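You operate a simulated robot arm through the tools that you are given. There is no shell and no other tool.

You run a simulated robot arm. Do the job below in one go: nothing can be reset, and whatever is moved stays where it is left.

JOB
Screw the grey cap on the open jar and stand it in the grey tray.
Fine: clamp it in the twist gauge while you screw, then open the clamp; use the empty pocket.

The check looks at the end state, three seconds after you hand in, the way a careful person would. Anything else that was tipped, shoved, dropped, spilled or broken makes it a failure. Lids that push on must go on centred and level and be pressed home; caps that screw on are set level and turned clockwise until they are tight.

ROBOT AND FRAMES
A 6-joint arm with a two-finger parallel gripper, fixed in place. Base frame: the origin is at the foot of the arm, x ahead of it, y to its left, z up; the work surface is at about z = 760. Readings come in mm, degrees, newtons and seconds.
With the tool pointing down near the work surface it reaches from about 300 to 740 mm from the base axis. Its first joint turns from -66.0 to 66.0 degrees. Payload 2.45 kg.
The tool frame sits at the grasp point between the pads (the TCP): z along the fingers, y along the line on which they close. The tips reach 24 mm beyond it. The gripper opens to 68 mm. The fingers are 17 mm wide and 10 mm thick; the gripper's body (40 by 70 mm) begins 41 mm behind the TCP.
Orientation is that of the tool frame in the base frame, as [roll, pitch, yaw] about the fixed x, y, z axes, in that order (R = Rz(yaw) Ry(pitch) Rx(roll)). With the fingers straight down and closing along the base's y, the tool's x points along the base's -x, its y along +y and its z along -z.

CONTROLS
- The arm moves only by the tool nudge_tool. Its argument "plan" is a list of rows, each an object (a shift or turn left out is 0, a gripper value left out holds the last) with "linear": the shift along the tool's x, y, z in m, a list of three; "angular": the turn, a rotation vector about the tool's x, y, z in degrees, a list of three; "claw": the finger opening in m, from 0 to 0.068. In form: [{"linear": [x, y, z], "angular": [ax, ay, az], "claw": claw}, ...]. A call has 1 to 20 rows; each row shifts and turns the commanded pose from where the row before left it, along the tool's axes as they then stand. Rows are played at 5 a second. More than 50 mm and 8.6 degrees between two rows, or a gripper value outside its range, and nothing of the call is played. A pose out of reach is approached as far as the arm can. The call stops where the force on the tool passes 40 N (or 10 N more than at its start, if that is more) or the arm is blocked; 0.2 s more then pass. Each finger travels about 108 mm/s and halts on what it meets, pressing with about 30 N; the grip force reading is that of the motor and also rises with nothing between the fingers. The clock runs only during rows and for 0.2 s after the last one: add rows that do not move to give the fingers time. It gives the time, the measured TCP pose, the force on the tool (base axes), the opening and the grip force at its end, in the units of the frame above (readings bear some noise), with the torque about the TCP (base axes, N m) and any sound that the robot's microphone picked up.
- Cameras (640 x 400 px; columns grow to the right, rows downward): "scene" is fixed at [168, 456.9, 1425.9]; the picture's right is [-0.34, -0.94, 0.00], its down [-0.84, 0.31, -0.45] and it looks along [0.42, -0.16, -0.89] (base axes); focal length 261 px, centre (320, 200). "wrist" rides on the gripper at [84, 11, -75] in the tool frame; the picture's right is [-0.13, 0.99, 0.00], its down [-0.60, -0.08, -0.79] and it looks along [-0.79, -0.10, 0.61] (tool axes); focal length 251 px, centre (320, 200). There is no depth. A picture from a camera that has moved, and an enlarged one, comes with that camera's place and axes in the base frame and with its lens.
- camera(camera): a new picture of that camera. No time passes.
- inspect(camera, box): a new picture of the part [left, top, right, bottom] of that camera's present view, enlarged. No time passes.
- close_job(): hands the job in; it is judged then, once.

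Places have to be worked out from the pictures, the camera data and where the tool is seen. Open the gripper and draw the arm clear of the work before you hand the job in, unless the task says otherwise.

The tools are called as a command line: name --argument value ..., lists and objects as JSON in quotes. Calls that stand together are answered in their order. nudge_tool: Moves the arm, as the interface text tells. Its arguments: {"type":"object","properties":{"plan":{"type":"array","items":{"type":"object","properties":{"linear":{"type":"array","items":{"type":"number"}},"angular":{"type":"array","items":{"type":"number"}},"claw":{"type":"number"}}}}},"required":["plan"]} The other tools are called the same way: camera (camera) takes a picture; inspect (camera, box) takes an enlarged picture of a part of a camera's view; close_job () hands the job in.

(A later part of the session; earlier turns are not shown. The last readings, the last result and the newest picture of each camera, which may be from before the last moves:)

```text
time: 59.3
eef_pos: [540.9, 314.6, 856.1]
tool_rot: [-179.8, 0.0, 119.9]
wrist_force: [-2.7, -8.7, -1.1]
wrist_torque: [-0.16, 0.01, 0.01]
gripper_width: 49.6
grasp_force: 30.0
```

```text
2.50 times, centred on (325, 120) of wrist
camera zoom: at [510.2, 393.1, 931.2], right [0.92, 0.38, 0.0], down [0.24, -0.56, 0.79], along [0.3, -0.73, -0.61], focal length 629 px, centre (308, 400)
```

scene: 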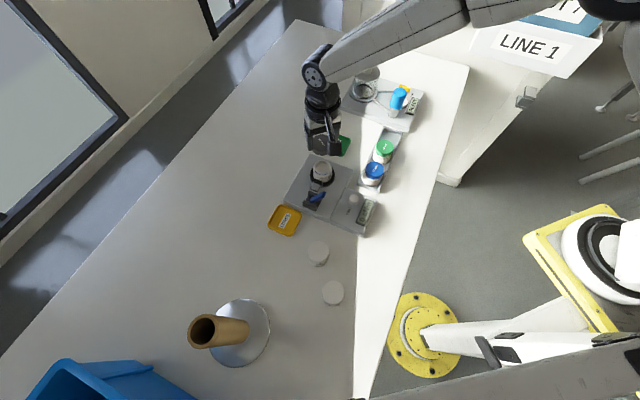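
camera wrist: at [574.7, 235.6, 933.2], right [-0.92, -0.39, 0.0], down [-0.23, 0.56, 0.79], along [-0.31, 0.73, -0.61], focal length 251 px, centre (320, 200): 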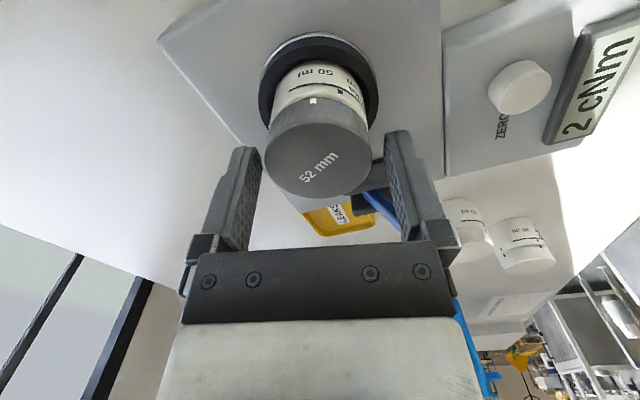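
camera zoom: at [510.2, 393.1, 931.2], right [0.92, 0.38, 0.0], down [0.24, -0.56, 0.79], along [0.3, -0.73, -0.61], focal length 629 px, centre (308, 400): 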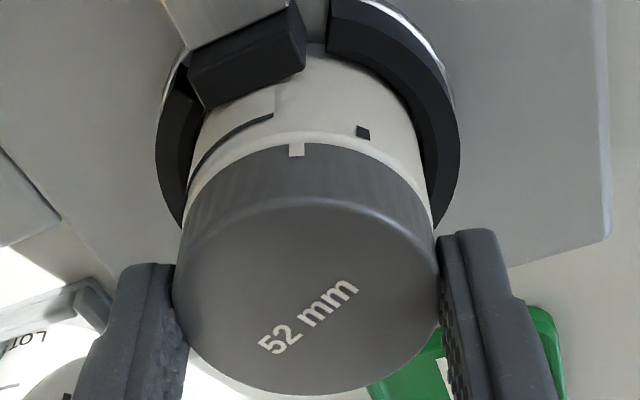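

210° turned so far, still 2 cNm. I ease the small side load and continue clockwise another 45°.

nudge_tool --plan '[{"linear": [-0.0004, -0.0004, 0.0001]}, {"angular": [0, 0, 7.5], "linear": [0, 0, 5e-05]}, {"angular": [0, 0, 7.5], "linear": [0, 0, 5e-05]}, {"angular": [0, 0, 7.5], "linear": [0, 0, 5e-05]}, {"angular": [0, 0, 7.5], "linear": [0, 0, 5e-05]}, {"angular": [0, 0, 7.5], "linear": [0, 0, 5e-05]}, {"angular": [0, 0, 7.5], "linear": [0, 0, 5e-05]}, {}]'

inspect --camera "scene" --box '[305, 145, 375, 230]'

inspect --camera "scene" --box '[310, 160, 340, 186]'

```text
time: 61.1
eef_pos: [541.1, 314.3, 854.9]
tool_rot: [-179.9, 0.1, 74.8]
wrist_force: [0.4, -0.3, 1.5]
wrist_torque: [0.03, -0.04, 0.48]
gripper_width: 49.2
grasp_force: 30.0
```

```text
4.71 times, centred on (340, 188) of scene
camera zoom: at [168.0, 456.9, 1425.9], right [-0.34, -0.94, 0.0], down [-0.84, 0.31, -0.45], along [0.42, -0.16, -0.89], focal length 1229 px, centre (226, 259)
```

zoom: 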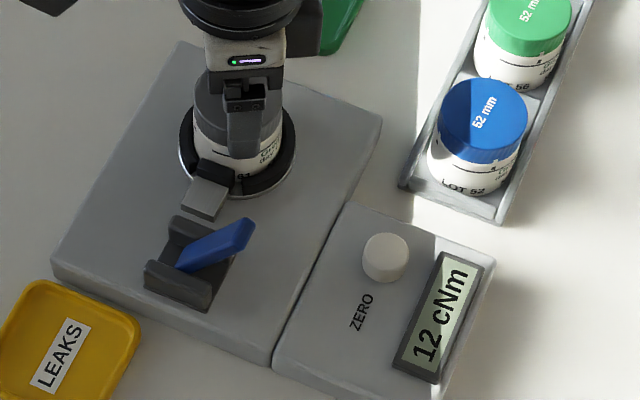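

```text
15.38 times, centred on (325, 173) of scene
camera zoom: at [168.0, 456.9, 1425.9], right [-0.34, -0.94, 0.0], down [-0.84, 0.31, -0.45], along [0.42, -0.16, -0.89], focal length 4019 px, centre (243, 615)
```

zoom: 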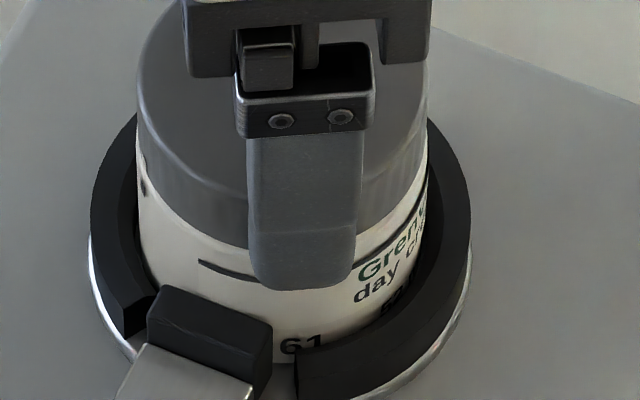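

The gauge jumped to 12 cNm and I measure 0.48 N·m about z: the cap is seating. I check the marks from the wrist before the final tightening.

inspect --camera "wrist" --box '[230, 20, 420, 200]'

nudge_tool --plan '[{}, {}]'

inspect --camera "scene" --box '[345, 190, 380, 230]'

```text
2.22 times, centred on (325, 110) of wrist
camera zoom: at [574.7, 392.3, 930.2], right [0.92, -0.38, 0.0], down [-0.23, -0.56, 0.79], along [-0.3, -0.73, -0.61], focal length 559 px, centre (309, 400)
```

zoom: 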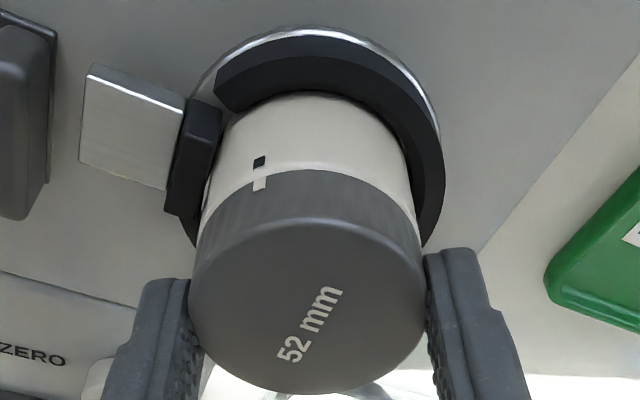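

```text
time: 61.7
eef_pos: [541.4, 315.0, 855.1]
tool_rot: [-179.8, 0.2, 75.1]
wrist_force: [1.9, 1.2, 1.8]
wrist_torque: [0.07, -0.12, 0.32]
gripper_width: 49.5
grasp_force: 30.1
```

```text
10.00 times, centred on (362, 210) of scene
camera zoom: at [168.0, 456.9, 1425.9], right [-0.34, -0.94, 0.0], down [-0.84, 0.31, -0.45], along [0.42, -0.16, -0.89], focal length 2612 px, centre (-105, 100)
```

zoom: 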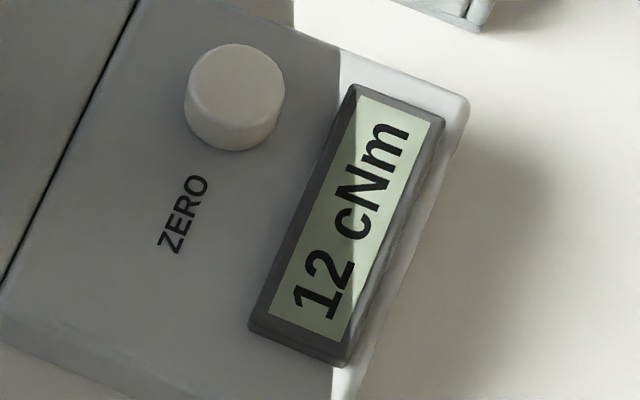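

The white cap mark is just over the black jar mark, as on the finished jars, but the gauge shows only 12 cNm. I turn a few more degrees to see how the torque rises.

nudge_tool --plan '[{"angular": [0, 0, 2]}, {"angular": [0, 0, 2]}, {}]'

inspect --camera "scene" --box '[345, 190, 380, 230]'

inspect --camera "wrist" --box '[230, 20, 420, 200]'

```text
time: 62.5
eef_pos: [541.0, 314.1, 854.9]
tool_rot: [-179.9, 0.2, 71.0]
wrist_force: [2.7, -1.7, 1.9]
wrist_torque: [-0.02, -0.06, 0.32]
gripper_width: 49.5
grasp_force: 30.3
```

```text
10.00 times, centred on (362, 210) of scene
camera zoom: at [168.0, 456.9, 1425.9], right [-0.34, -0.94, 0.0], down [-0.84, 0.31, -0.45], along [0.42, -0.16, -0.89], focal length 2612 px, centre (-105, 100)
```

zoom: 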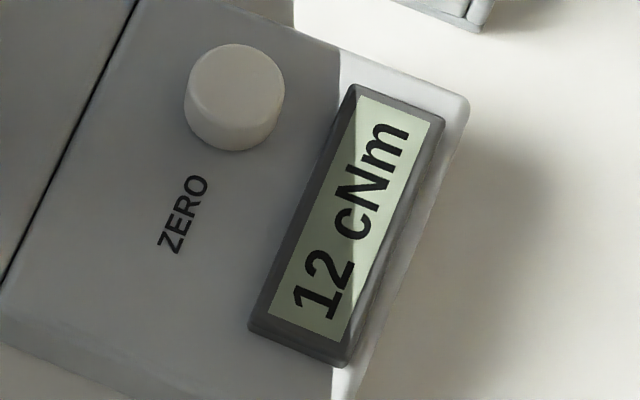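

```text
2.22 times, centred on (325, 110) of wrist
camera zoom: at [580.2, 390.2, 929.9], right [0.9, -0.45, 0.0], down [-0.27, -0.54, 0.79], along [-0.35, -0.71, -0.61], focal length 559 px, centre (309, 400)
```

zoom: 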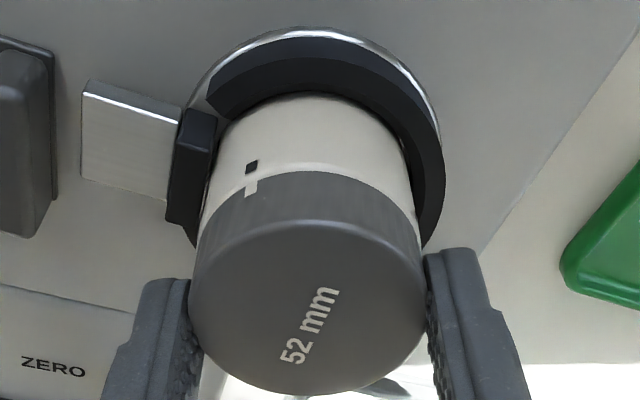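

The fingers slipped on the tight cap: the marks stayed aligned while the tool turned 4°. I compare the mark alignment with the finished jars more closely.

inspect --camera "scene" --box '[372, 148, 392, 164]'

inspect --camera "scene" --box '[362, 168, 386, 188]'

inspect --camera "wrist" --box '[288, 70, 368, 120]'

inspect --camera "scene" --box '[312, 166, 338, 184]'

```text
16.00 times, centred on (382, 156) of scene
camera zoom: at [168.0, 456.9, 1425.9], right [-0.34, -0.94, 0.0], down [-0.84, 0.31, -0.45], along [0.42, -0.16, -0.89], focal length 4180 px, centre (-672, 904)
```

zoom: 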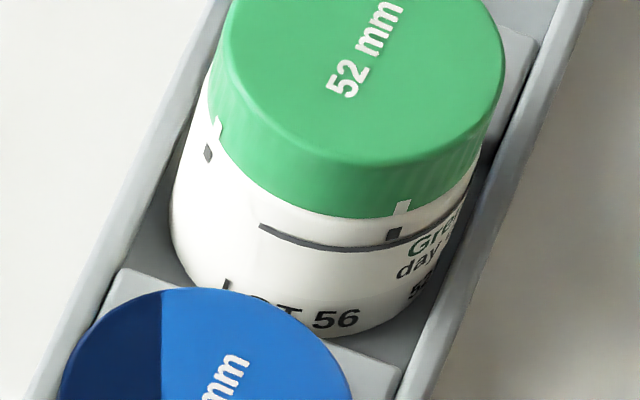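

```text
16.00 times, centred on (374, 178) of scene
camera zoom: at [168.0, 456.9, 1425.9], right [-0.34, -0.94, 0.0], down [-0.84, 0.31, -0.45], along [0.42, -0.16, -0.89], focal length 4180 px, centre (-544, 552)
```

zoom: 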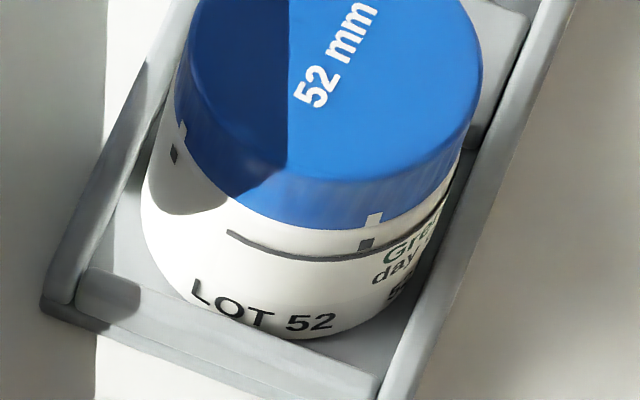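

```text
8.00 times, centred on (328, 95) of wrist
camera zoom: at [580.2, 390.2, 929.9], right [0.9, -0.45, 0.0], down [-0.27, -0.54, 0.79], along [-0.35, -0.71, -0.61], focal length 2012 px, centre (256, 1040)
```

zoom: 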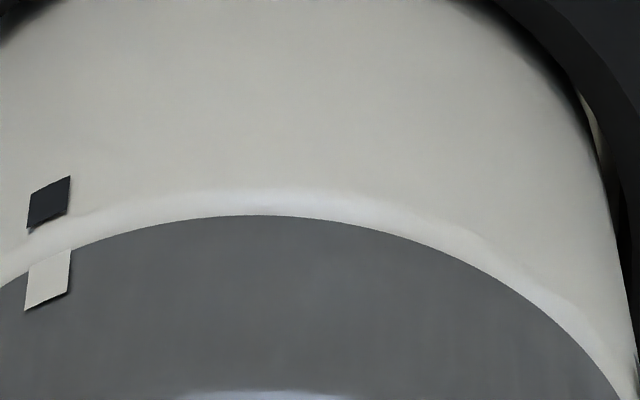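

```text
16.00 times, centred on (325, 175) of scene
camera zoom: at [168.0, 456.9, 1425.9], right [-0.34, -0.94, 0.0], down [-0.84, 0.31, -0.45], along [0.42, -0.16, -0.89], focal length 4180 px, centre (240, 600)
```

zoom: 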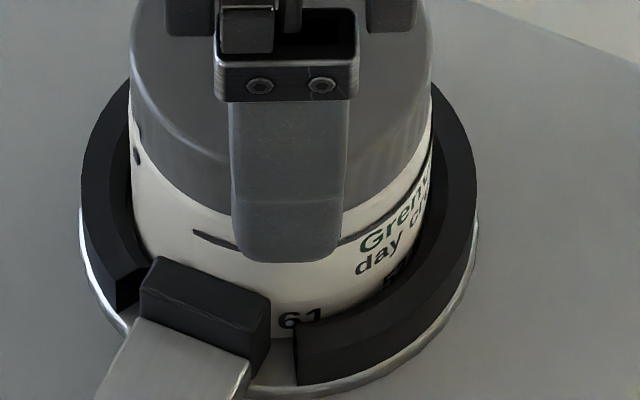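

Marks line up exactly as on the finished jars. I apply one more clockwise turn to confirm that it's truly tight and see whether the gauge climbs.

nudge_tool --plan '[{"angular": [0, 0, 3], "linear": [0, 0, 0.0001]}, {"angular": [0, 0, 3], "linear": [0, 0, 0.0001]}, {"angular": [0, 0, 3]}]'

inspect --camera "scene" --box '[345, 190, 380, 230]'

inspect --camera "wrist" --box '[230, 20, 420, 200]'

```text
time: 63.3
eef_pos: [541.6, 314.6, 857.0]
tool_rot: [-180.0, 0.2, 62.0]
wrist_force: [-0.2, -1.1, 0.3]
wrist_torque: [0.01, 0.0, 0.68]
gripper_width: 49.1
grasp_force: 30.1
```

```text
10.00 times, centred on (362, 210) of scene
camera zoom: at [168.0, 456.9, 1425.9], right [-0.34, -0.94, 0.0], down [-0.84, 0.31, -0.45], along [0.42, -0.16, -0.89], focal length 2612 px, centre (-105, 100)
```

zoom: 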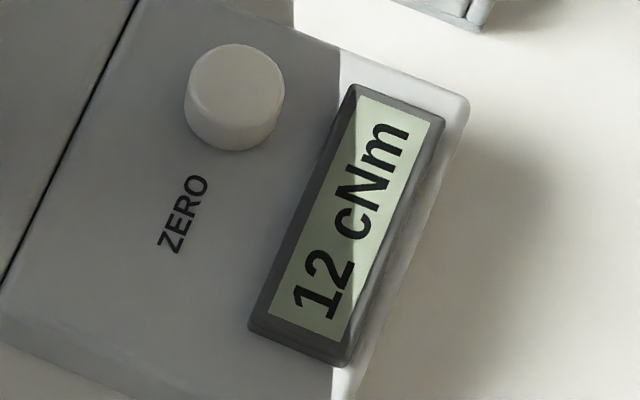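

```text
2.22 times, centred on (325, 110) of wrist
camera zoom: at [591.5, 383.3, 930.1], right [0.82, -0.58, 0.0], down [-0.35, -0.49, 0.8], along [-0.46, -0.65, -0.61], focal length 559 px, centre (309, 400)
```

zoom: 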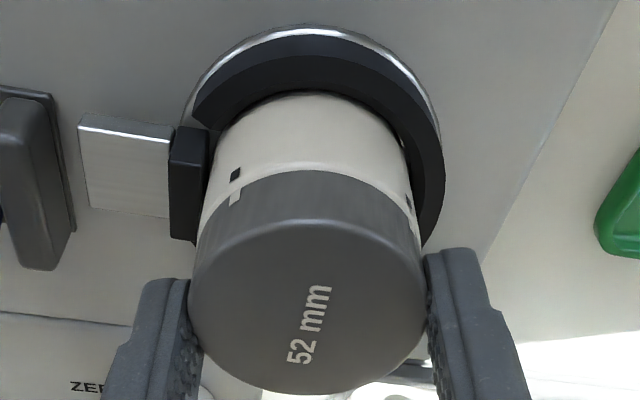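

The cap does not turn any further (fingers slip at 0.68 N·m, marks aligned), so it is tight. I open the fingers and rise straight up.

nudge_tool --plan '[{"claw": 0.053}, {"claw": 0.064}, {}, {"linear": [0, 0, -0.01]}, {"linear": [0, 0, -0.02]}, {"linear": [0, 0, -0.03]}, {"linear": [0, 0, -0.03]}, {}]'

camera --camera "wrist"

inspect --camera "scene" --box '[285, 140, 375, 230]'

```text
time: 65.1
eef_pos: [543.0, 315.2, 944.5]
tool_rot: [-179.9, 0.2, 62.0]
wrist_force: [-0.3, -0.3, 0.6]
wrist_torque: [0.01, -0.03, 0.02]
gripper_width: 63.9
grasp_force: 0.1
```

```text
taken
camera wrist: at [592.2, 384.9, 1020.0], right [0.82, -0.58, 0.0], down [-0.35, -0.5, 0.8], along [-0.46, -0.65, -0.61], focal length 251 px, centre (320, 200)
```

wrist: 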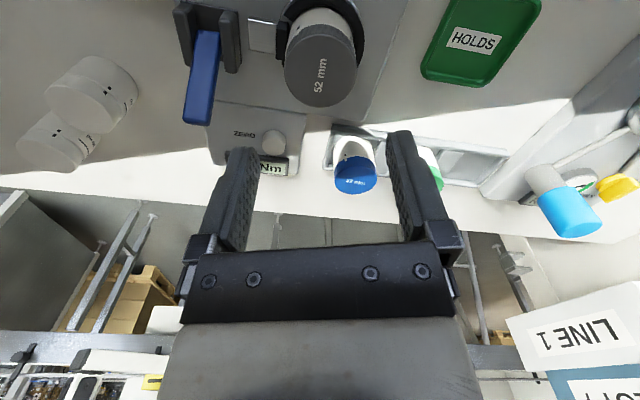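

```text
4.44 times, centred on (330, 185) of scene
camera zoom: at [168.0, 456.9, 1425.9], right [-0.34, -0.94, 0.0], down [-0.84, 0.31, -0.45], along [0.42, -0.16, -0.89], focal length 1161 px, centre (276, 267)
```

zoom: 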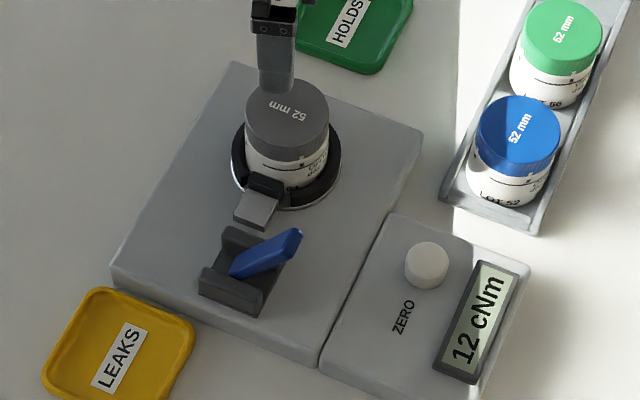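

The cap sits level on the jar. I zoom to verify marks and level from the scene camera.

inspect --camera "scene" --box '[312, 158, 338, 186]'

inspect --camera "wrist" --box '[270, 0, 380, 110]'

```text
14.29 times, centred on (325, 172) of scene
camera zoom: at [168.0, 456.9, 1425.9], right [-0.34, -0.94, 0.0], down [-0.84, 0.31, -0.45], along [0.42, -0.16, -0.89], focal length 3732 px, centre (249, 600)
```

zoom: 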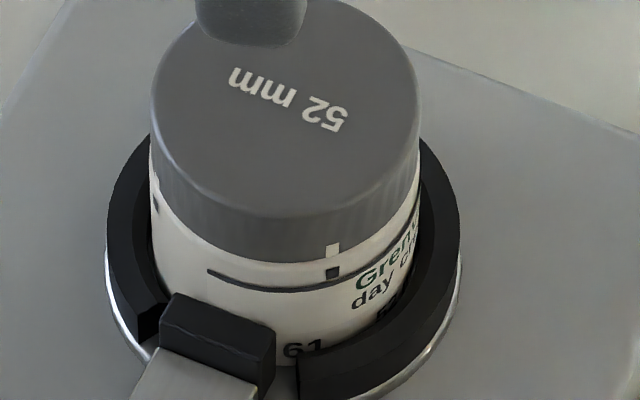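

```text
3.64 times, centred on (325, 55) of wrist
camera zoom: at [592.2, 384.9, 1020.0], right [0.82, -0.58, 0.0], down [-0.35, -0.5, 0.8], along [-0.46, -0.65, -0.61], focal length 914 px, centre (302, 727)
```

zoom: 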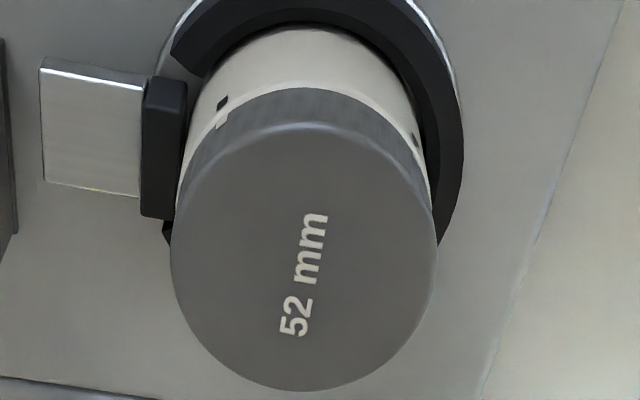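

Marks line up and the cap is level. Now the clamp: I turn to yaw 135 with the fingers closed and move high to the lever's near side.

nudge_tool --plan '[{"angular": [0, 0, -8], "claw": 0.0}, {"angular": [0, 0, -8]}, {"angular": [0, 0, -8]}, {"angular": [0, 0, -8]}, {"angular": [0, 0, -8]}, {"angular": [0, 0, -8]}, {"angular": [0, 0, -8]}, {"angular": [0, 0, -8]}, {"angular": [0, 0, -8]}, {"angular": [0, -0.1, -1]}, {"linear": [0.0216, -0.0165, 0]}, {"linear": [0.0216, -0.0165, 0]}, {"linear": [0.0216, -0.0165, 0]}, {"linear": [0.0216, -0.0165, 0]}, {}, {}]'

camera --camera "wrist"

inspect --camera "scene" --box '[285, 140, 375, 230]'

```text
time: 68.5
eef_pos: [432.2, 329.4, 945.5]
tool_rot: [-179.8, 0.1, 135.0]
wrist_force: [0.5, -0.3, 0.3]
wrist_torque: [0.03, 0.04, 0.01]
gripper_width: 0.1
grasp_force: 23.8
```

```text
taken
camera wrist: at [381.5, 396.7, 1019.4], right [0.79, 0.61, 0.0], down [0.37, -0.48, 0.79], along [0.48, -0.63, -0.61], focal length 251 px, centre (320, 200)
```

wrist: 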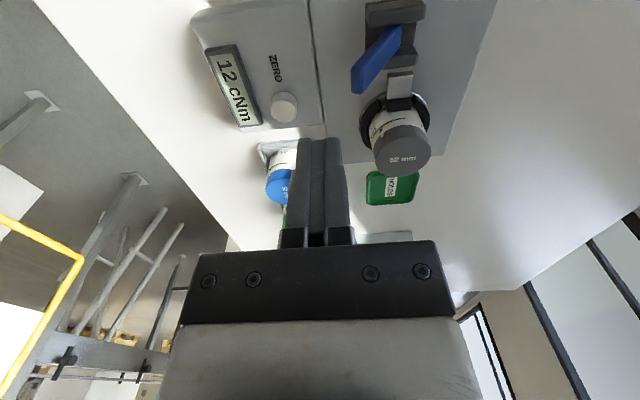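

```text
4.44 times, centred on (330, 185) of scene
camera zoom: at [168.0, 456.9, 1425.9], right [-0.34, -0.94, 0.0], down [-0.84, 0.31, -0.45], along [0.42, -0.16, -0.89], focal length 1161 px, centre (276, 267)
```

zoom: 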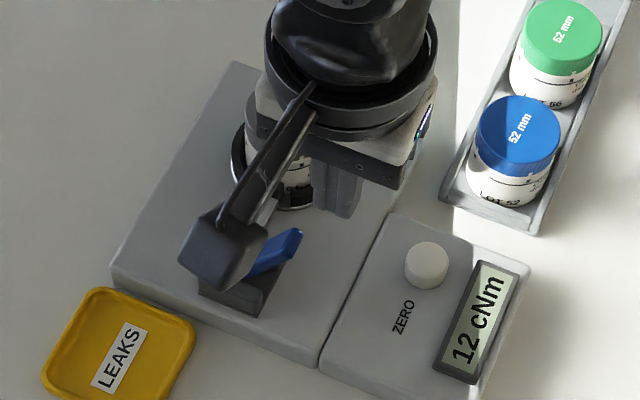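

The lever tip is seen at about (451, 346, 862), in line with the fingers. I lower the closed tips to z ≈ 854 on its near side, leaving about 9 mm clearance.

nudge_tool --plan '[{"linear": [0, 0, 0.022]}, {"linear": [0, 0, 0.022]}, {"linear": [0, 0, 0.023]}, {}, {}]'

camera --camera "wrist"

inspect --camera "scene" --box '[285, 140, 375, 230]'

```text
time: 69.7
eef_pos: [432.0, 330.7, 878.9]
tool_rot: [-179.9, 0.0, 135.0]
wrist_force: [-0.8, -0.2, -0.1]
wrist_torque: [0.0, -0.01, 0.03]
gripper_width: 0.2
grasp_force: 23.4
```

```text
taken
camera wrist: at [382.6, 396.7, 953.5], right [0.79, 0.61, 0.0], down [0.37, -0.48, 0.79], along [0.48, -0.63, -0.61], focal length 251 px, centre (320, 200)
```

wrist: 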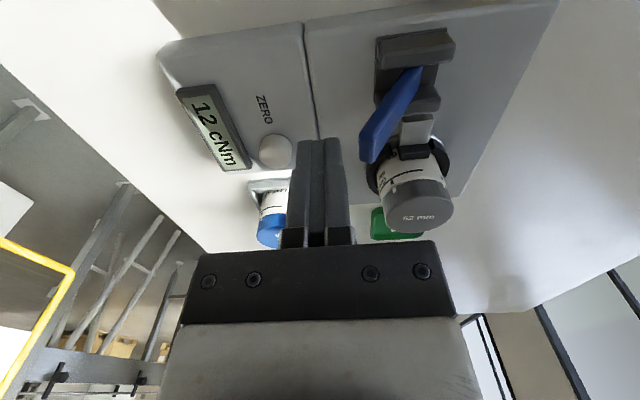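

```text
4.44 times, centred on (330, 185) of scene
camera zoom: at [168.0, 456.9, 1425.9], right [-0.34, -0.94, 0.0], down [-0.84, 0.31, -0.45], along [0.42, -0.16, -0.89], focal length 1161 px, centre (276, 267)
```

zoom: 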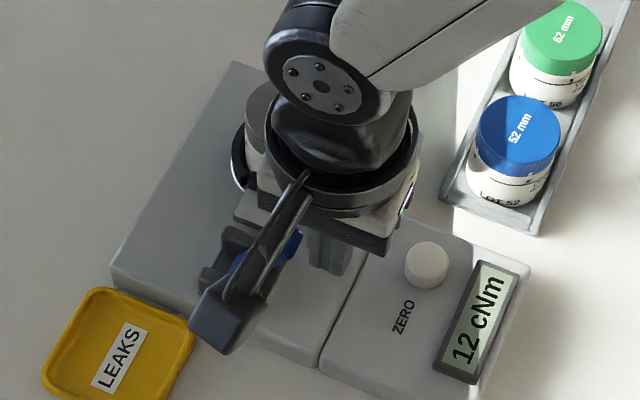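

Clear view: the lever is just to the right of the fingers. I push it in the tool +y direction (toward +x,+y) slowly.

nudge_tool --plan '[{"linear": [0, 0.003, 0]}, {"linear": [0, 0.003, 0]}, {"linear": [0, 0.003, 0]}, {"linear": [0, 0.003, 0]}, {"linear": [0, 0.003, 0]}, {"linear": [0, 0.003, 0]}, {"linear": [0, 0.003, 0]}, {"linear": [0, 0.003, 0]}, {}]'

camera --camera "wrist"

```text
time: 71.7
eef_pos: [449.3, 346.3, 877.9]
tool_rot: [-179.8, 0.0, 135.1]
wrist_force: [-0.6, 0.0, -0.5]
wrist_torque: [0.0, 0.02, -0.01]
gripper_width: 0.0
grasp_force: 23.0
```

```text
taken
camera wrist: at [399.2, 412.8, 953.2], right [0.79, 0.61, 0.0], down [0.37, -0.48, 0.79], along [0.48, -0.63, -0.61], focal length 251 px, centre (320, 200)
```

wrist: 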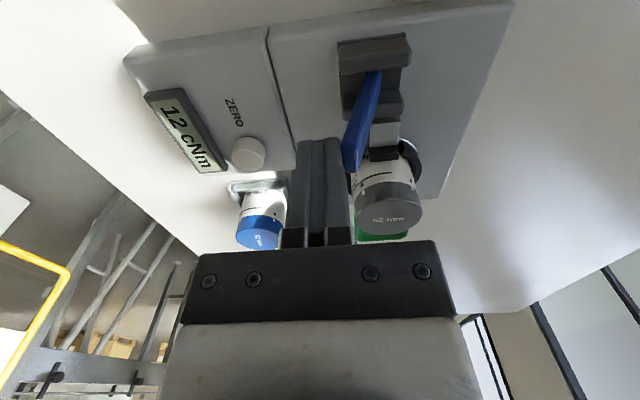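

The lever is following with no noticeable force. I keep pushing.

nudge_tool --plan '[{"linear": [0, 0.003, 0]}, {"linear": [0, 0.003, 0]}, {"linear": [0, 0.003, 0]}, {"linear": [0, 0.003, 0]}, {"linear": [0, 0.003, 0]}, {"linear": [0, 0.003, 0]}, {"linear": [0, 0.003, 0]}, {}]'

camera --camera "wrist"

inspect --camera "scene" --box '[285, 140, 375, 230]'

```text
time: 73.5
eef_pos: [464.5, 361.7, 877.8]
tool_rot: [-179.7, 0.2, 135.0]
wrist_force: [0.2, -0.2, 0.2]
wrist_torque: [-0.01, -0.01, 0.01]
gripper_width: 0.0
grasp_force: 23.5
```

```text
taken
camera wrist: at [414.8, 427.7, 953.1], right [0.79, 0.61, 0.0], down [0.37, -0.48, 0.79], along [0.48, -0.63, -0.61], focal length 251 px, centre (320, 200)
```

wrist: 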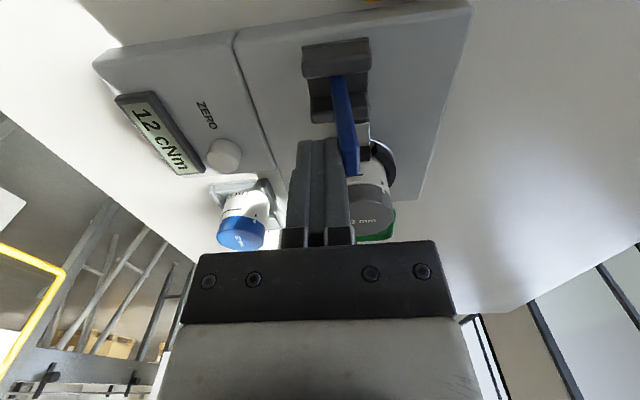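

```text
4.44 times, centred on (330, 185) of scene
camera zoom: at [168.0, 456.9, 1425.9], right [-0.34, -0.94, 0.0], down [-0.84, 0.31, -0.45], along [0.42, -0.16, -0.89], focal length 1161 px, centre (276, 267)
```

zoom: 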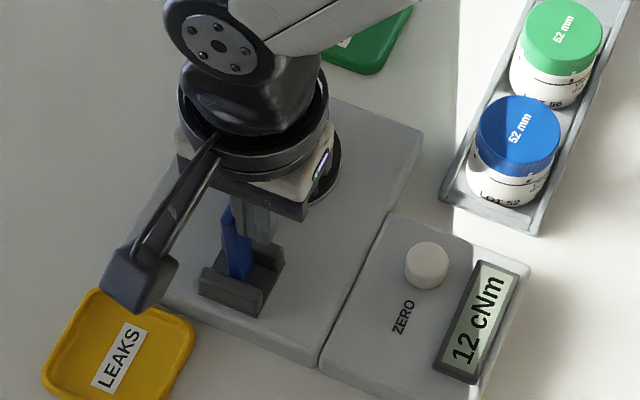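

The lever is past vertical. I push on the remaining way in 2.5 mm steps.

nudge_tool --plan '[{"linear": [0, 0.0025, 0]}, {"linear": [0, 0.0025, 0]}, {"linear": [0, 0.0025, 0]}, {"linear": [0, 0.0025, 0]}, {"linear": [0, 0.0025, 0]}, {"linear": [0, 0.0025, 0]}, {"linear": [0, 0.0025, 0]}, {"linear": [0, 0.0025, 0]}, {}]'

camera --camera "wrist"

inspect --camera "scene" --box '[285, 140, 375, 230]'

```text
time: 75.5
eef_pos: [479.1, 374.1, 876.7]
tool_rot: [-179.8, 0.1, 135.0]
wrist_force: [0.5, -1.5, -0.7]
wrist_torque: [-0.01, 0.02, -0.01]
gripper_width: 0.1
grasp_force: 23.5
```

```text
taken
camera wrist: at [428.8, 441.9, 952.9], right [0.79, 0.61, 0.0], down [0.37, -0.48, 0.79], along [0.48, -0.63, -0.61], focal length 251 px, centre (320, 200)
```

wrist: 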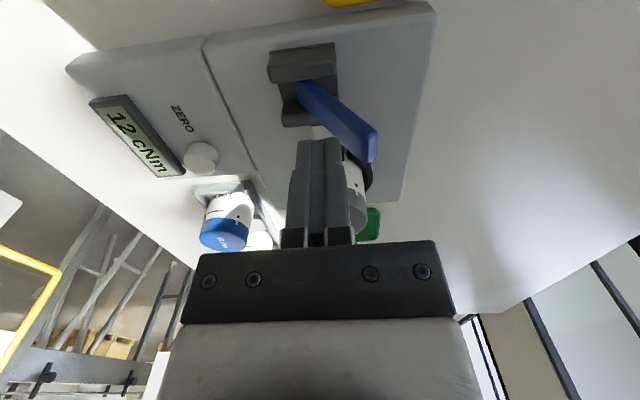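

```text
4.44 times, centred on (330, 185) of scene
camera zoom: at [168.0, 456.9, 1425.9], right [-0.34, -0.94, 0.0], down [-0.84, 0.31, -0.45], along [0.42, -0.16, -0.89], focal length 1161 px, centre (276, 267)
```

zoom: 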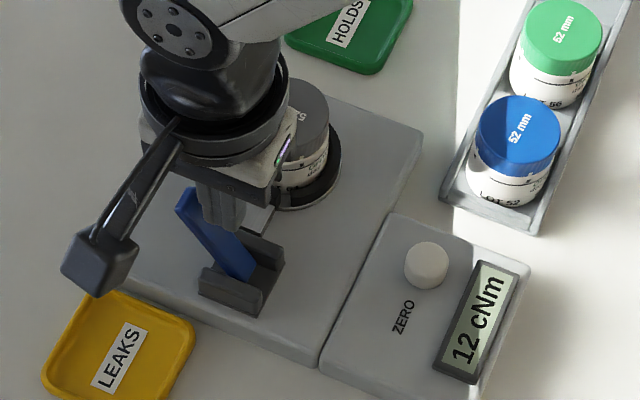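

The lever looks back at its original open lean. I nudge a few mm more to make sure it is at its stop.

nudge_tool --plan '[{"linear": [0, 0.0015, 0]}, {"linear": [0, 0.0015, 0]}, {"linear": [0, 0.001, 0]}, {}]'

inspect --camera "scene" --box '[285, 140, 375, 230]'

```text
time: 76.5
eef_pos: [481.5, 378.0, 877.0]
tool_rot: [-179.8, 0.1, 135.0]
wrist_force: [0.6, 0.6, 0.4]
wrist_torque: [0.0, -0.02, -0.02]
gripper_width: 0.0
grasp_force: 23.2
```

```text
4.44 times, centred on (330, 185) of scene
camera zoom: at [168.0, 456.9, 1425.9], right [-0.34, -0.94, 0.0], down [-0.84, 0.31, -0.45], along [0.42, -0.16, -0.89], focal length 1161 px, centre (276, 267)
```

zoom: 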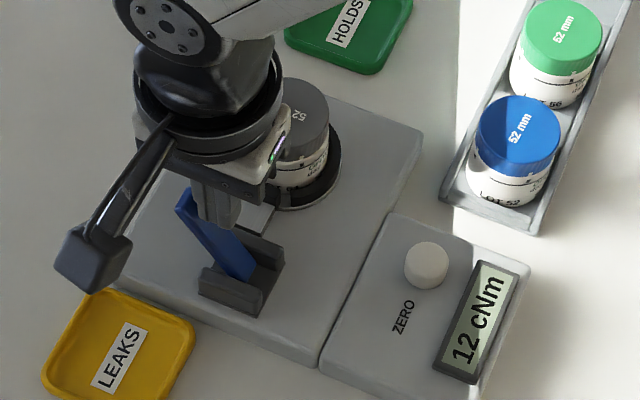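

The lever hasn't moved further; it is at its original open position. I lift clear and check that the jaw has retracted.

nudge_tool --plan '[{"linear": [0, -0.002, -0.005]}, {"linear": [0, 0, -0.03]}, {"linear": [0, 0, -0.035]}, {"linear": [0, 0, -0.03]}, {"linear": [0.03, -0.03, 0]}, {"linear": [0.03, -0.03, 0]}, {}]'

camera --camera "wrist"

inspect --camera "scene" --box '[285, 140, 375, 230]'

```text
time: 78.1
eef_pos: [396.1, 376.2, 977.1]
tool_rot: [-179.9, 0.0, 135.0]
wrist_force: [-0.5, -0.1, 0.7]
wrist_torque: [-0.01, 0.01, 0.04]
gripper_width: 0.1
grasp_force: 23.5
```

```text
taken
camera wrist: at [346.5, 444.3, 1052.1], right [0.79, 0.61, 0.0], down [0.37, -0.48, 0.79], along [0.48, -0.63, -0.61], focal length 251 px, centre (320, 200)
```

wrist: 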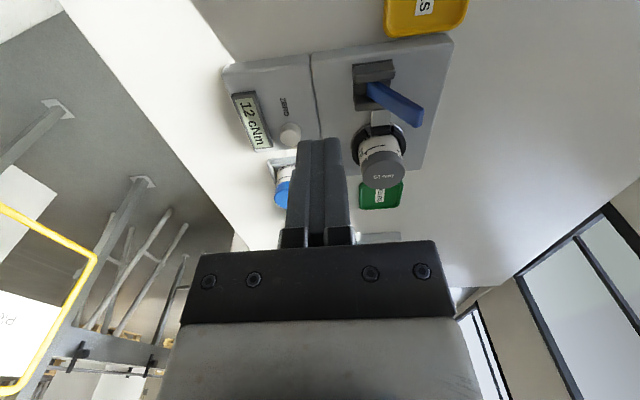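

```text
4.44 times, centred on (330, 185) of scene
camera zoom: at [168.0, 456.9, 1425.9], right [-0.34, -0.94, 0.0], down [-0.84, 0.31, -0.45], along [0.42, -0.16, -0.89], focal length 1161 px, centre (276, 267)
```

zoom: 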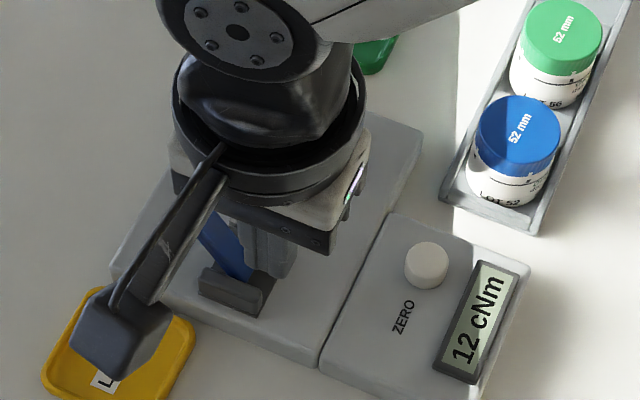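

The clamp is open. Before picking up the jar I go look at the tray's empty pocket from above (staying high), with the gripper opened.

nudge_tool --plan '[{"linear": [-0.0398, -0.0099, 0.002], "claw": 0.064}, {"linear": [-0.0398, -0.0099, 0.002]}, {"linear": [-0.0398, -0.0099, 0.002]}, {"linear": [-0.0398, -0.0099, 0.002]}, {"linear": [-0.0398, -0.0099, 0.002]}, {"linear": [-0.0398, -0.0099, 0.002]}, {"linear": [-0.0398, -0.0099, 0.002]}, {"linear": [-0.0398, -0.0099, 0.002]}, {}, {}]'

camera --camera "wrist"

inspect --camera "wrist" --box '[220, 0, 420, 130]'

inspect --camera "scene" --box '[285, 140, 375, 230]'

```text
time: 80.3
eef_pos: [566.8, 97.1, 962.7]
tool_rot: [-179.9, 0.1, 135.0]
wrist_force: [-0.5, 0.6, -0.2]
wrist_torque: [-0.03, 0.01, -0.02]
gripper_width: 64.0
grasp_force: 0.1
```

```text
taken
camera wrist: at [517.2, 163.6, 1037.5], right [0.79, 0.61, 0.0], down [0.37, -0.48, 0.79], along [0.48, -0.63, -0.61], focal length 251 px, centre (320, 200)
```

wrist: 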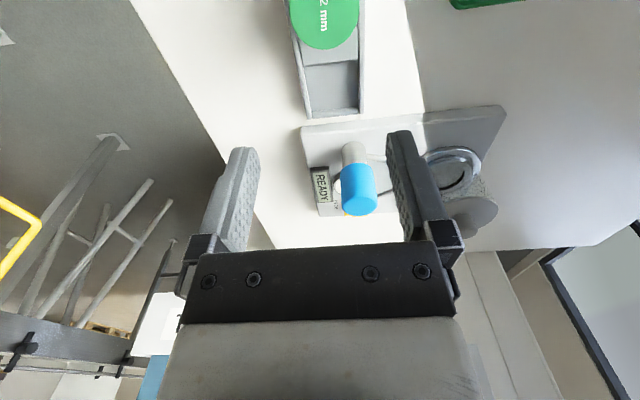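

```text
3.08 times, centred on (320, 65) of wrist
camera zoom: at [517.2, 163.6, 1037.5], right [0.79, 0.61, 0.0], down [0.37, -0.48, 0.79], along [0.48, -0.63, -0.61], focal length 774 px, centre (320, 615)
```

zoom: 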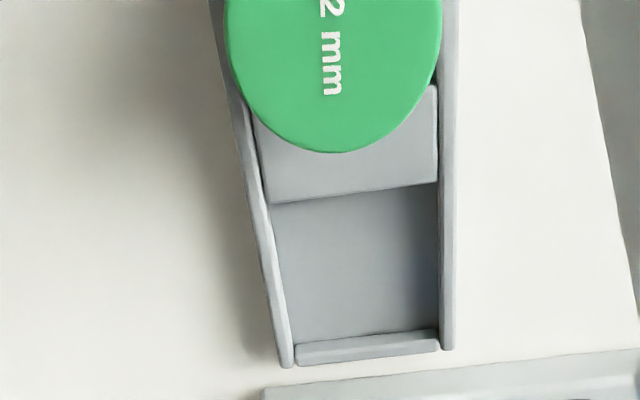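

```text
4.44 times, centred on (330, 185) of scene
camera zoom: at [168.0, 456.9, 1425.9], right [-0.34, -0.94, 0.0], down [-0.84, 0.31, -0.45], along [0.42, -0.16, -0.89], focal length 1161 px, centre (276, 267)
```

zoom: 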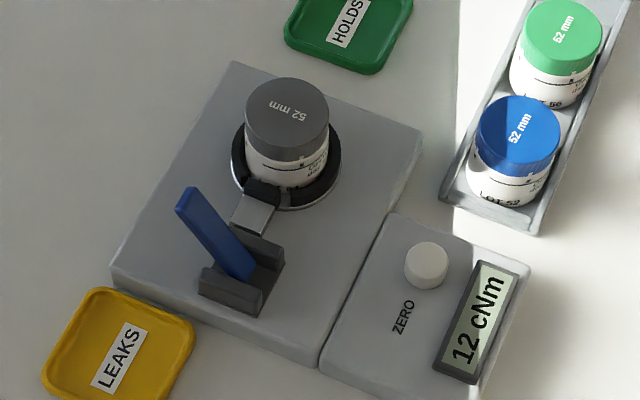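

The jaw is retracted, so the clamp is open. The empty pocket appears centred near (612, 62). I move lower above it to measure it more accurately.

nudge_tool --plan '[{"linear": [-0.0255, 0.0035, 0.02]}, {"linear": [-0.0255, 0.0035, 0.02]}, {"linear": [0, 0, 0.017]}, {}, {}]'

camera --camera "wrist"

inspect --camera "wrist" --box '[240, 0, 400, 130]'

inspect --camera "scene" --box '[355, 110, 415, 200]'

```text
time: 81.5
eef_pos: [607.1, 63.7, 906.3]
tool_rot: [-179.8, 0.2, 135.0]
wrist_force: [-0.6, 0.6, 0.5]
wrist_torque: [-0.01, 0.0, -0.02]
gripper_width: 64.1
grasp_force: 0.1
```

```text
taken
camera wrist: at [557.0, 131.4, 981.1], right [0.79, 0.61, 0.0], down [0.37, -0.48, 0.79], along [0.48, -0.63, -0.61], focal length 251 px, centre (320, 200)
```

wrist: 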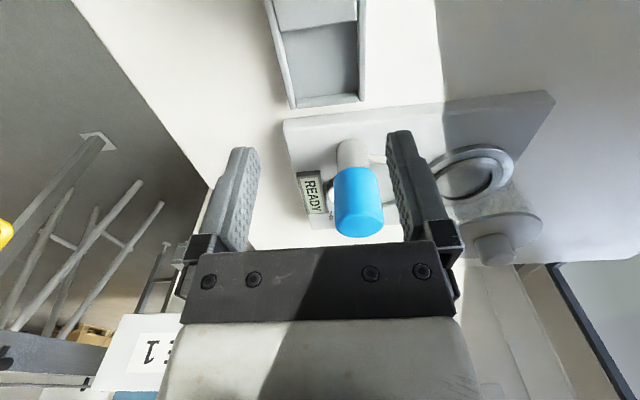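

```text
3.08 times, centred on (320, 65) of wrist
camera zoom: at [557.0, 131.4, 981.1], right [0.79, 0.61, 0.0], down [0.37, -0.48, 0.79], along [0.48, -0.63, -0.61], focal length 774 px, centre (320, 615)
```

zoom: 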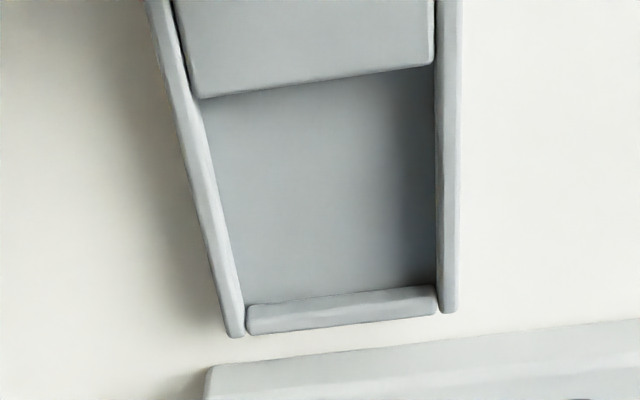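

```text
4.44 times, centred on (385, 155) of scene
camera zoom: at [168.0, 456.9, 1425.9], right [-0.34, -0.94, 0.0], down [-0.84, 0.31, -0.45], along [0.42, -0.16, -0.89], focal length 1161 px, centre (31, 400)
```

zoom: 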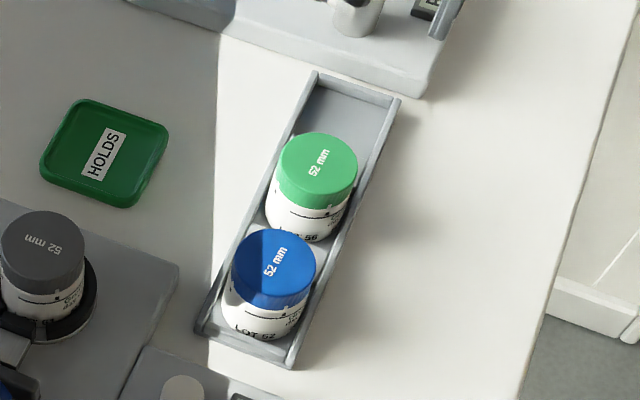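

Both views agree on a pocket roughly 52–53 mm square near (614, 61). I zoom the scene camera on it to pin down the height and centre.

inspect --camera "scene" --box '[375, 120, 411, 150]'

inspect --camera "scene" --box '[355, 160, 400, 195]'

```text
13.33 times, centred on (393, 135) of scene
camera zoom: at [168.0, 456.9, 1425.9], right [-0.34, -0.94, 0.0], down [-0.84, 0.31, -0.45], along [0.42, -0.16, -0.89], focal length 3483 px, centre (-653, 1067)
```

zoom: 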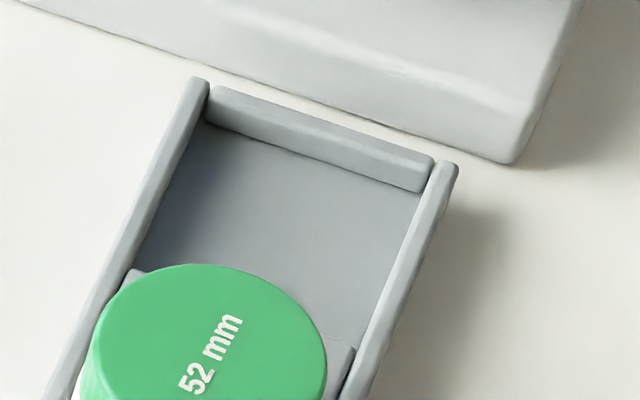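

```text
11.43 times, centred on (378, 178) of scene
camera zoom: at [168.0, 456.9, 1425.9], right [-0.34, -0.94, 0.0], down [-0.84, 0.31, -0.45], along [0.42, -0.16, -0.89], focal length 2985 px, centre (-337, 457)
```

zoom: 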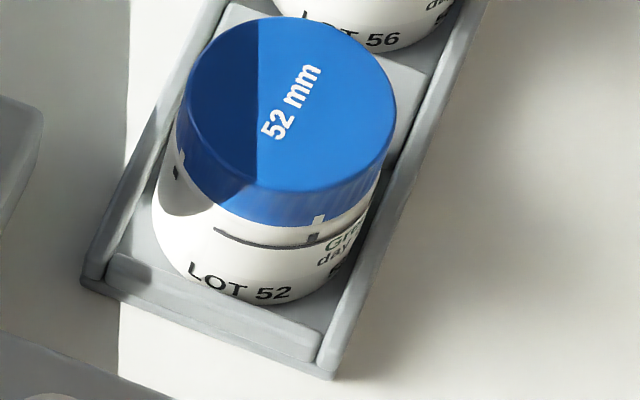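

The pocket spans about 56 mm between walls and its centre is about (616, 58). Now I go back over the jar (axis near (541, 314)), staying high, with the fingers closing along (+x,+y) so they'll later clear the neighbouring jar.

nudge_tool --plan '[{"linear": [0, 0, -0.025]}, {"linear": [0, 0, -0.025]}, {"linear": [0.0319, 0.0186, 0]}, {"linear": [0.0319, 0.0186, 0]}, {"linear": [0.0319, 0.0186, 0]}, {"linear": [0.0319, 0.0186, 0]}, {"linear": [0.0319, 0.0186, 0]}, {"linear": [0.0319, 0.0186, 0]}, {"linear": [0.0319, 0.0186, 0]}, {}, {}]'

camera --camera "wrist"

inspect --camera "wrist" --box '[240, 0, 400, 130]'

inspect --camera "scene" --box '[285, 140, 375, 230]'

```text
time: 83.9
eef_pos: [541.0, 312.8, 952.5]
tool_rot: [-179.9, 0.1, 134.9]
wrist_force: [0.1, -0.2, 0.1]
wrist_torque: [0.02, 0.0, -0.01]
gripper_width: 64.2
grasp_force: 0.0
```

```text
taken
camera wrist: at [490.6, 380.1, 1027.4], right [0.79, 0.61, 0.0], down [0.37, -0.48, 0.79], along [0.48, -0.63, -0.61], focal length 251 px, centre (320, 200)
```

wrist: 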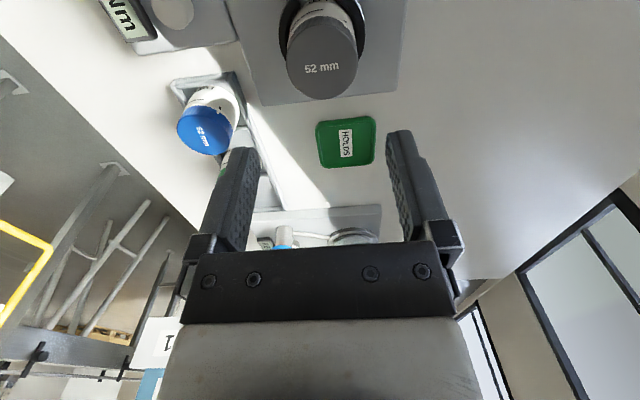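

```text
3.08 times, centred on (320, 65) of wrist
camera zoom: at [490.6, 380.1, 1027.4], right [0.79, 0.61, 0.0], down [0.37, -0.48, 0.79], along [0.48, -0.63, -0.61], focal length 774 px, centre (320, 615)
```

zoom: 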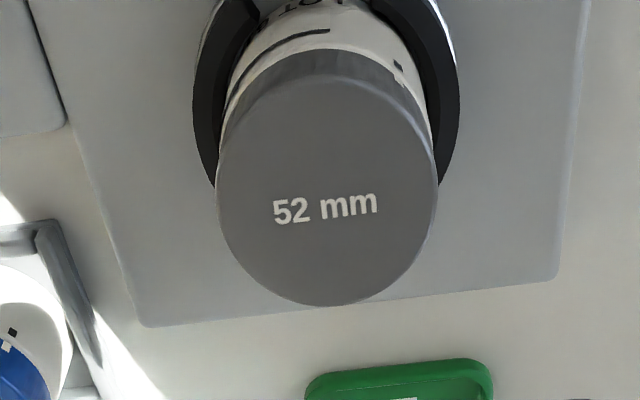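

```text
4.44 times, centred on (330, 185) of scene
camera zoom: at [168.0, 456.9, 1425.9], right [-0.34, -0.94, 0.0], down [-0.84, 0.31, -0.45], along [0.42, -0.16, -0.89], focal length 1161 px, centre (276, 267)
```

zoom: 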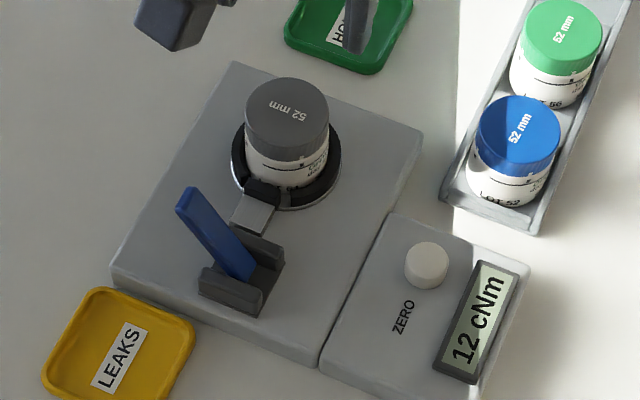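

The cap sits about 1.3 mm toward +y of the tool and nearly centred fore-aft. I trim this and descend around the cap (tips to about z = 831).

nudge_tool --plan '[{"linear": [0.0006, 0.0013, 0.02]}, {"linear": [0, 0, 0.025]}, {"linear": [0, 0, 0.025]}, {"linear": [0, 0, 0.015]}, {"linear": [0, 0, 0.012]}, {}]'

inspect --camera "wrist" --box '[230, 20, 420, 200]'

inspect --camera "scene" --box '[285, 140, 375, 230]'

```text
time: 85.3
eef_pos: [539.7, 314.3, 858.8]
tool_rot: [-179.9, 0.2, 134.9]
wrist_force: [1.2, 0.7, -0.2]
wrist_torque: [-0.01, 0.02, -0.01]
gripper_width: 64.0
grasp_force: 0.1
```

```text
2.22 times, centred on (325, 110) of wrist
camera zoom: at [489.7, 382.3, 933.0], right [0.79, 0.61, 0.0], down [0.37, -0.48, 0.79], along [0.48, -0.63, -0.61], focal length 559 px, centre (309, 400)
```

zoom: 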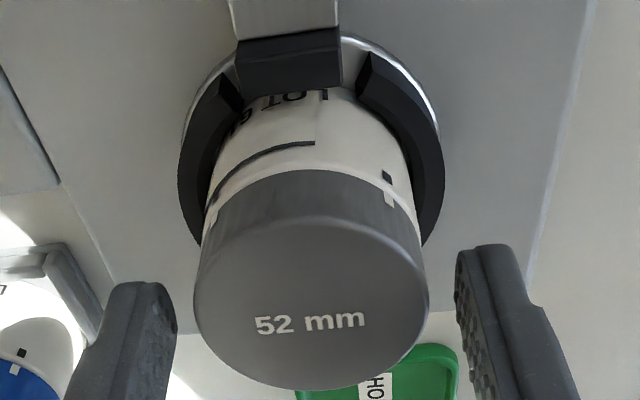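

```text
4.44 times, centred on (330, 185) of scene
camera zoom: at [168.0, 456.9, 1425.9], right [-0.34, -0.94, 0.0], down [-0.84, 0.31, -0.45], along [0.42, -0.16, -0.89], focal length 1161 px, centre (276, 267)
```

zoom: 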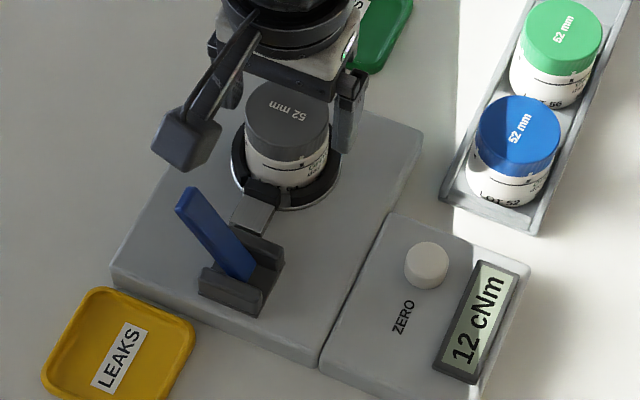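

Cap is centred between the fingers. I go 4 mm lower and close the grip.

nudge_tool --plan '[{"linear": [0, -0.0002, 0.004]}, {}, {"claw": 0.053}, {"claw": 0.05}, {"claw": 0.047}, {"claw": 0.044}, {}, {}]'

inspect --camera "wrist" --box '[230, 20, 420, 200]'

```text
time: 87.1
eef_pos: [540.1, 314.9, 853.4]
tool_rot: [-179.7, 0.1, 135.0]
wrist_force: [-0.3, -0.5, -1.3]
wrist_torque: [-0.01, -0.04, -0.01]
gripper_width: 49.8
grasp_force: 29.9
```

```text
2.22 times, centred on (325, 110) of wrist
camera zoom: at [489.4, 381.9, 928.5], right [0.79, 0.61, 0.0], down [0.37, -0.48, 0.79], along [0.48, -0.63, -0.61], focal length 559 px, centre (309, 400)
```

zoom: 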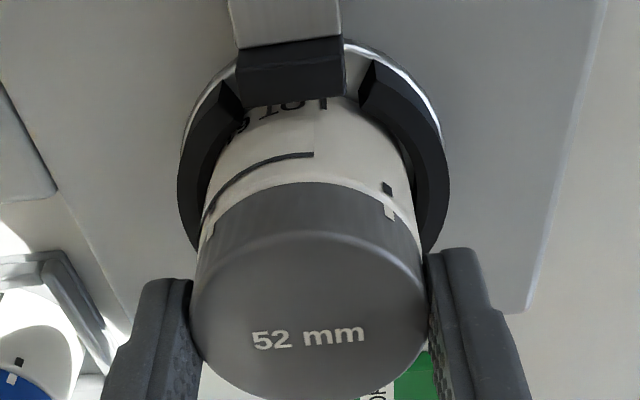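

Gripped at 49.8 mm. I lift slowly, first a few millimetres, watching the force.

nudge_tool --plan '[{"linear": [0, 0, -0.002]}, {"linear": [0, 0, -0.003]}, {"linear": [0, 0, -0.005]}, {}]'

inspect --camera "scene" --box '[285, 130, 375, 230]'

```text
time: 88.1
eef_pos: [540.8, 316.0, 863.6]
tool_rot: [-179.8, 0.2, 135.1]
wrist_force: [-0.7, 0.0, -0.7]
wrist_torque: [0.04, 0.03, 0.01]
gripper_width: 49.3
grasp_force: 30.0
```

```text
4.00 times, centred on (330, 180) of scene
camera zoom: at [168.0, 456.9, 1425.9], right [-0.34, -0.94, 0.0], down [-0.84, 0.31, -0.45], along [0.42, -0.16, -0.89], focal length 1045 px, centre (280, 280)
```

zoom: 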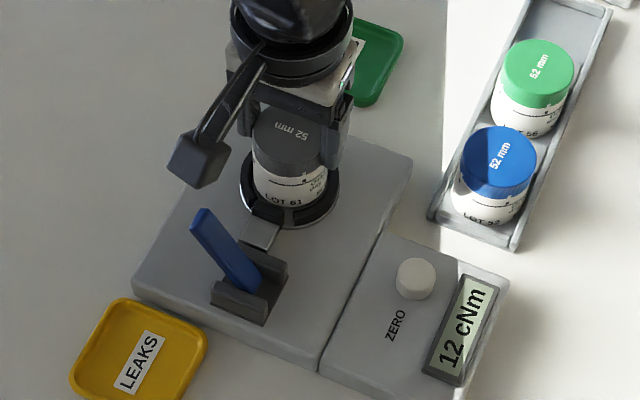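

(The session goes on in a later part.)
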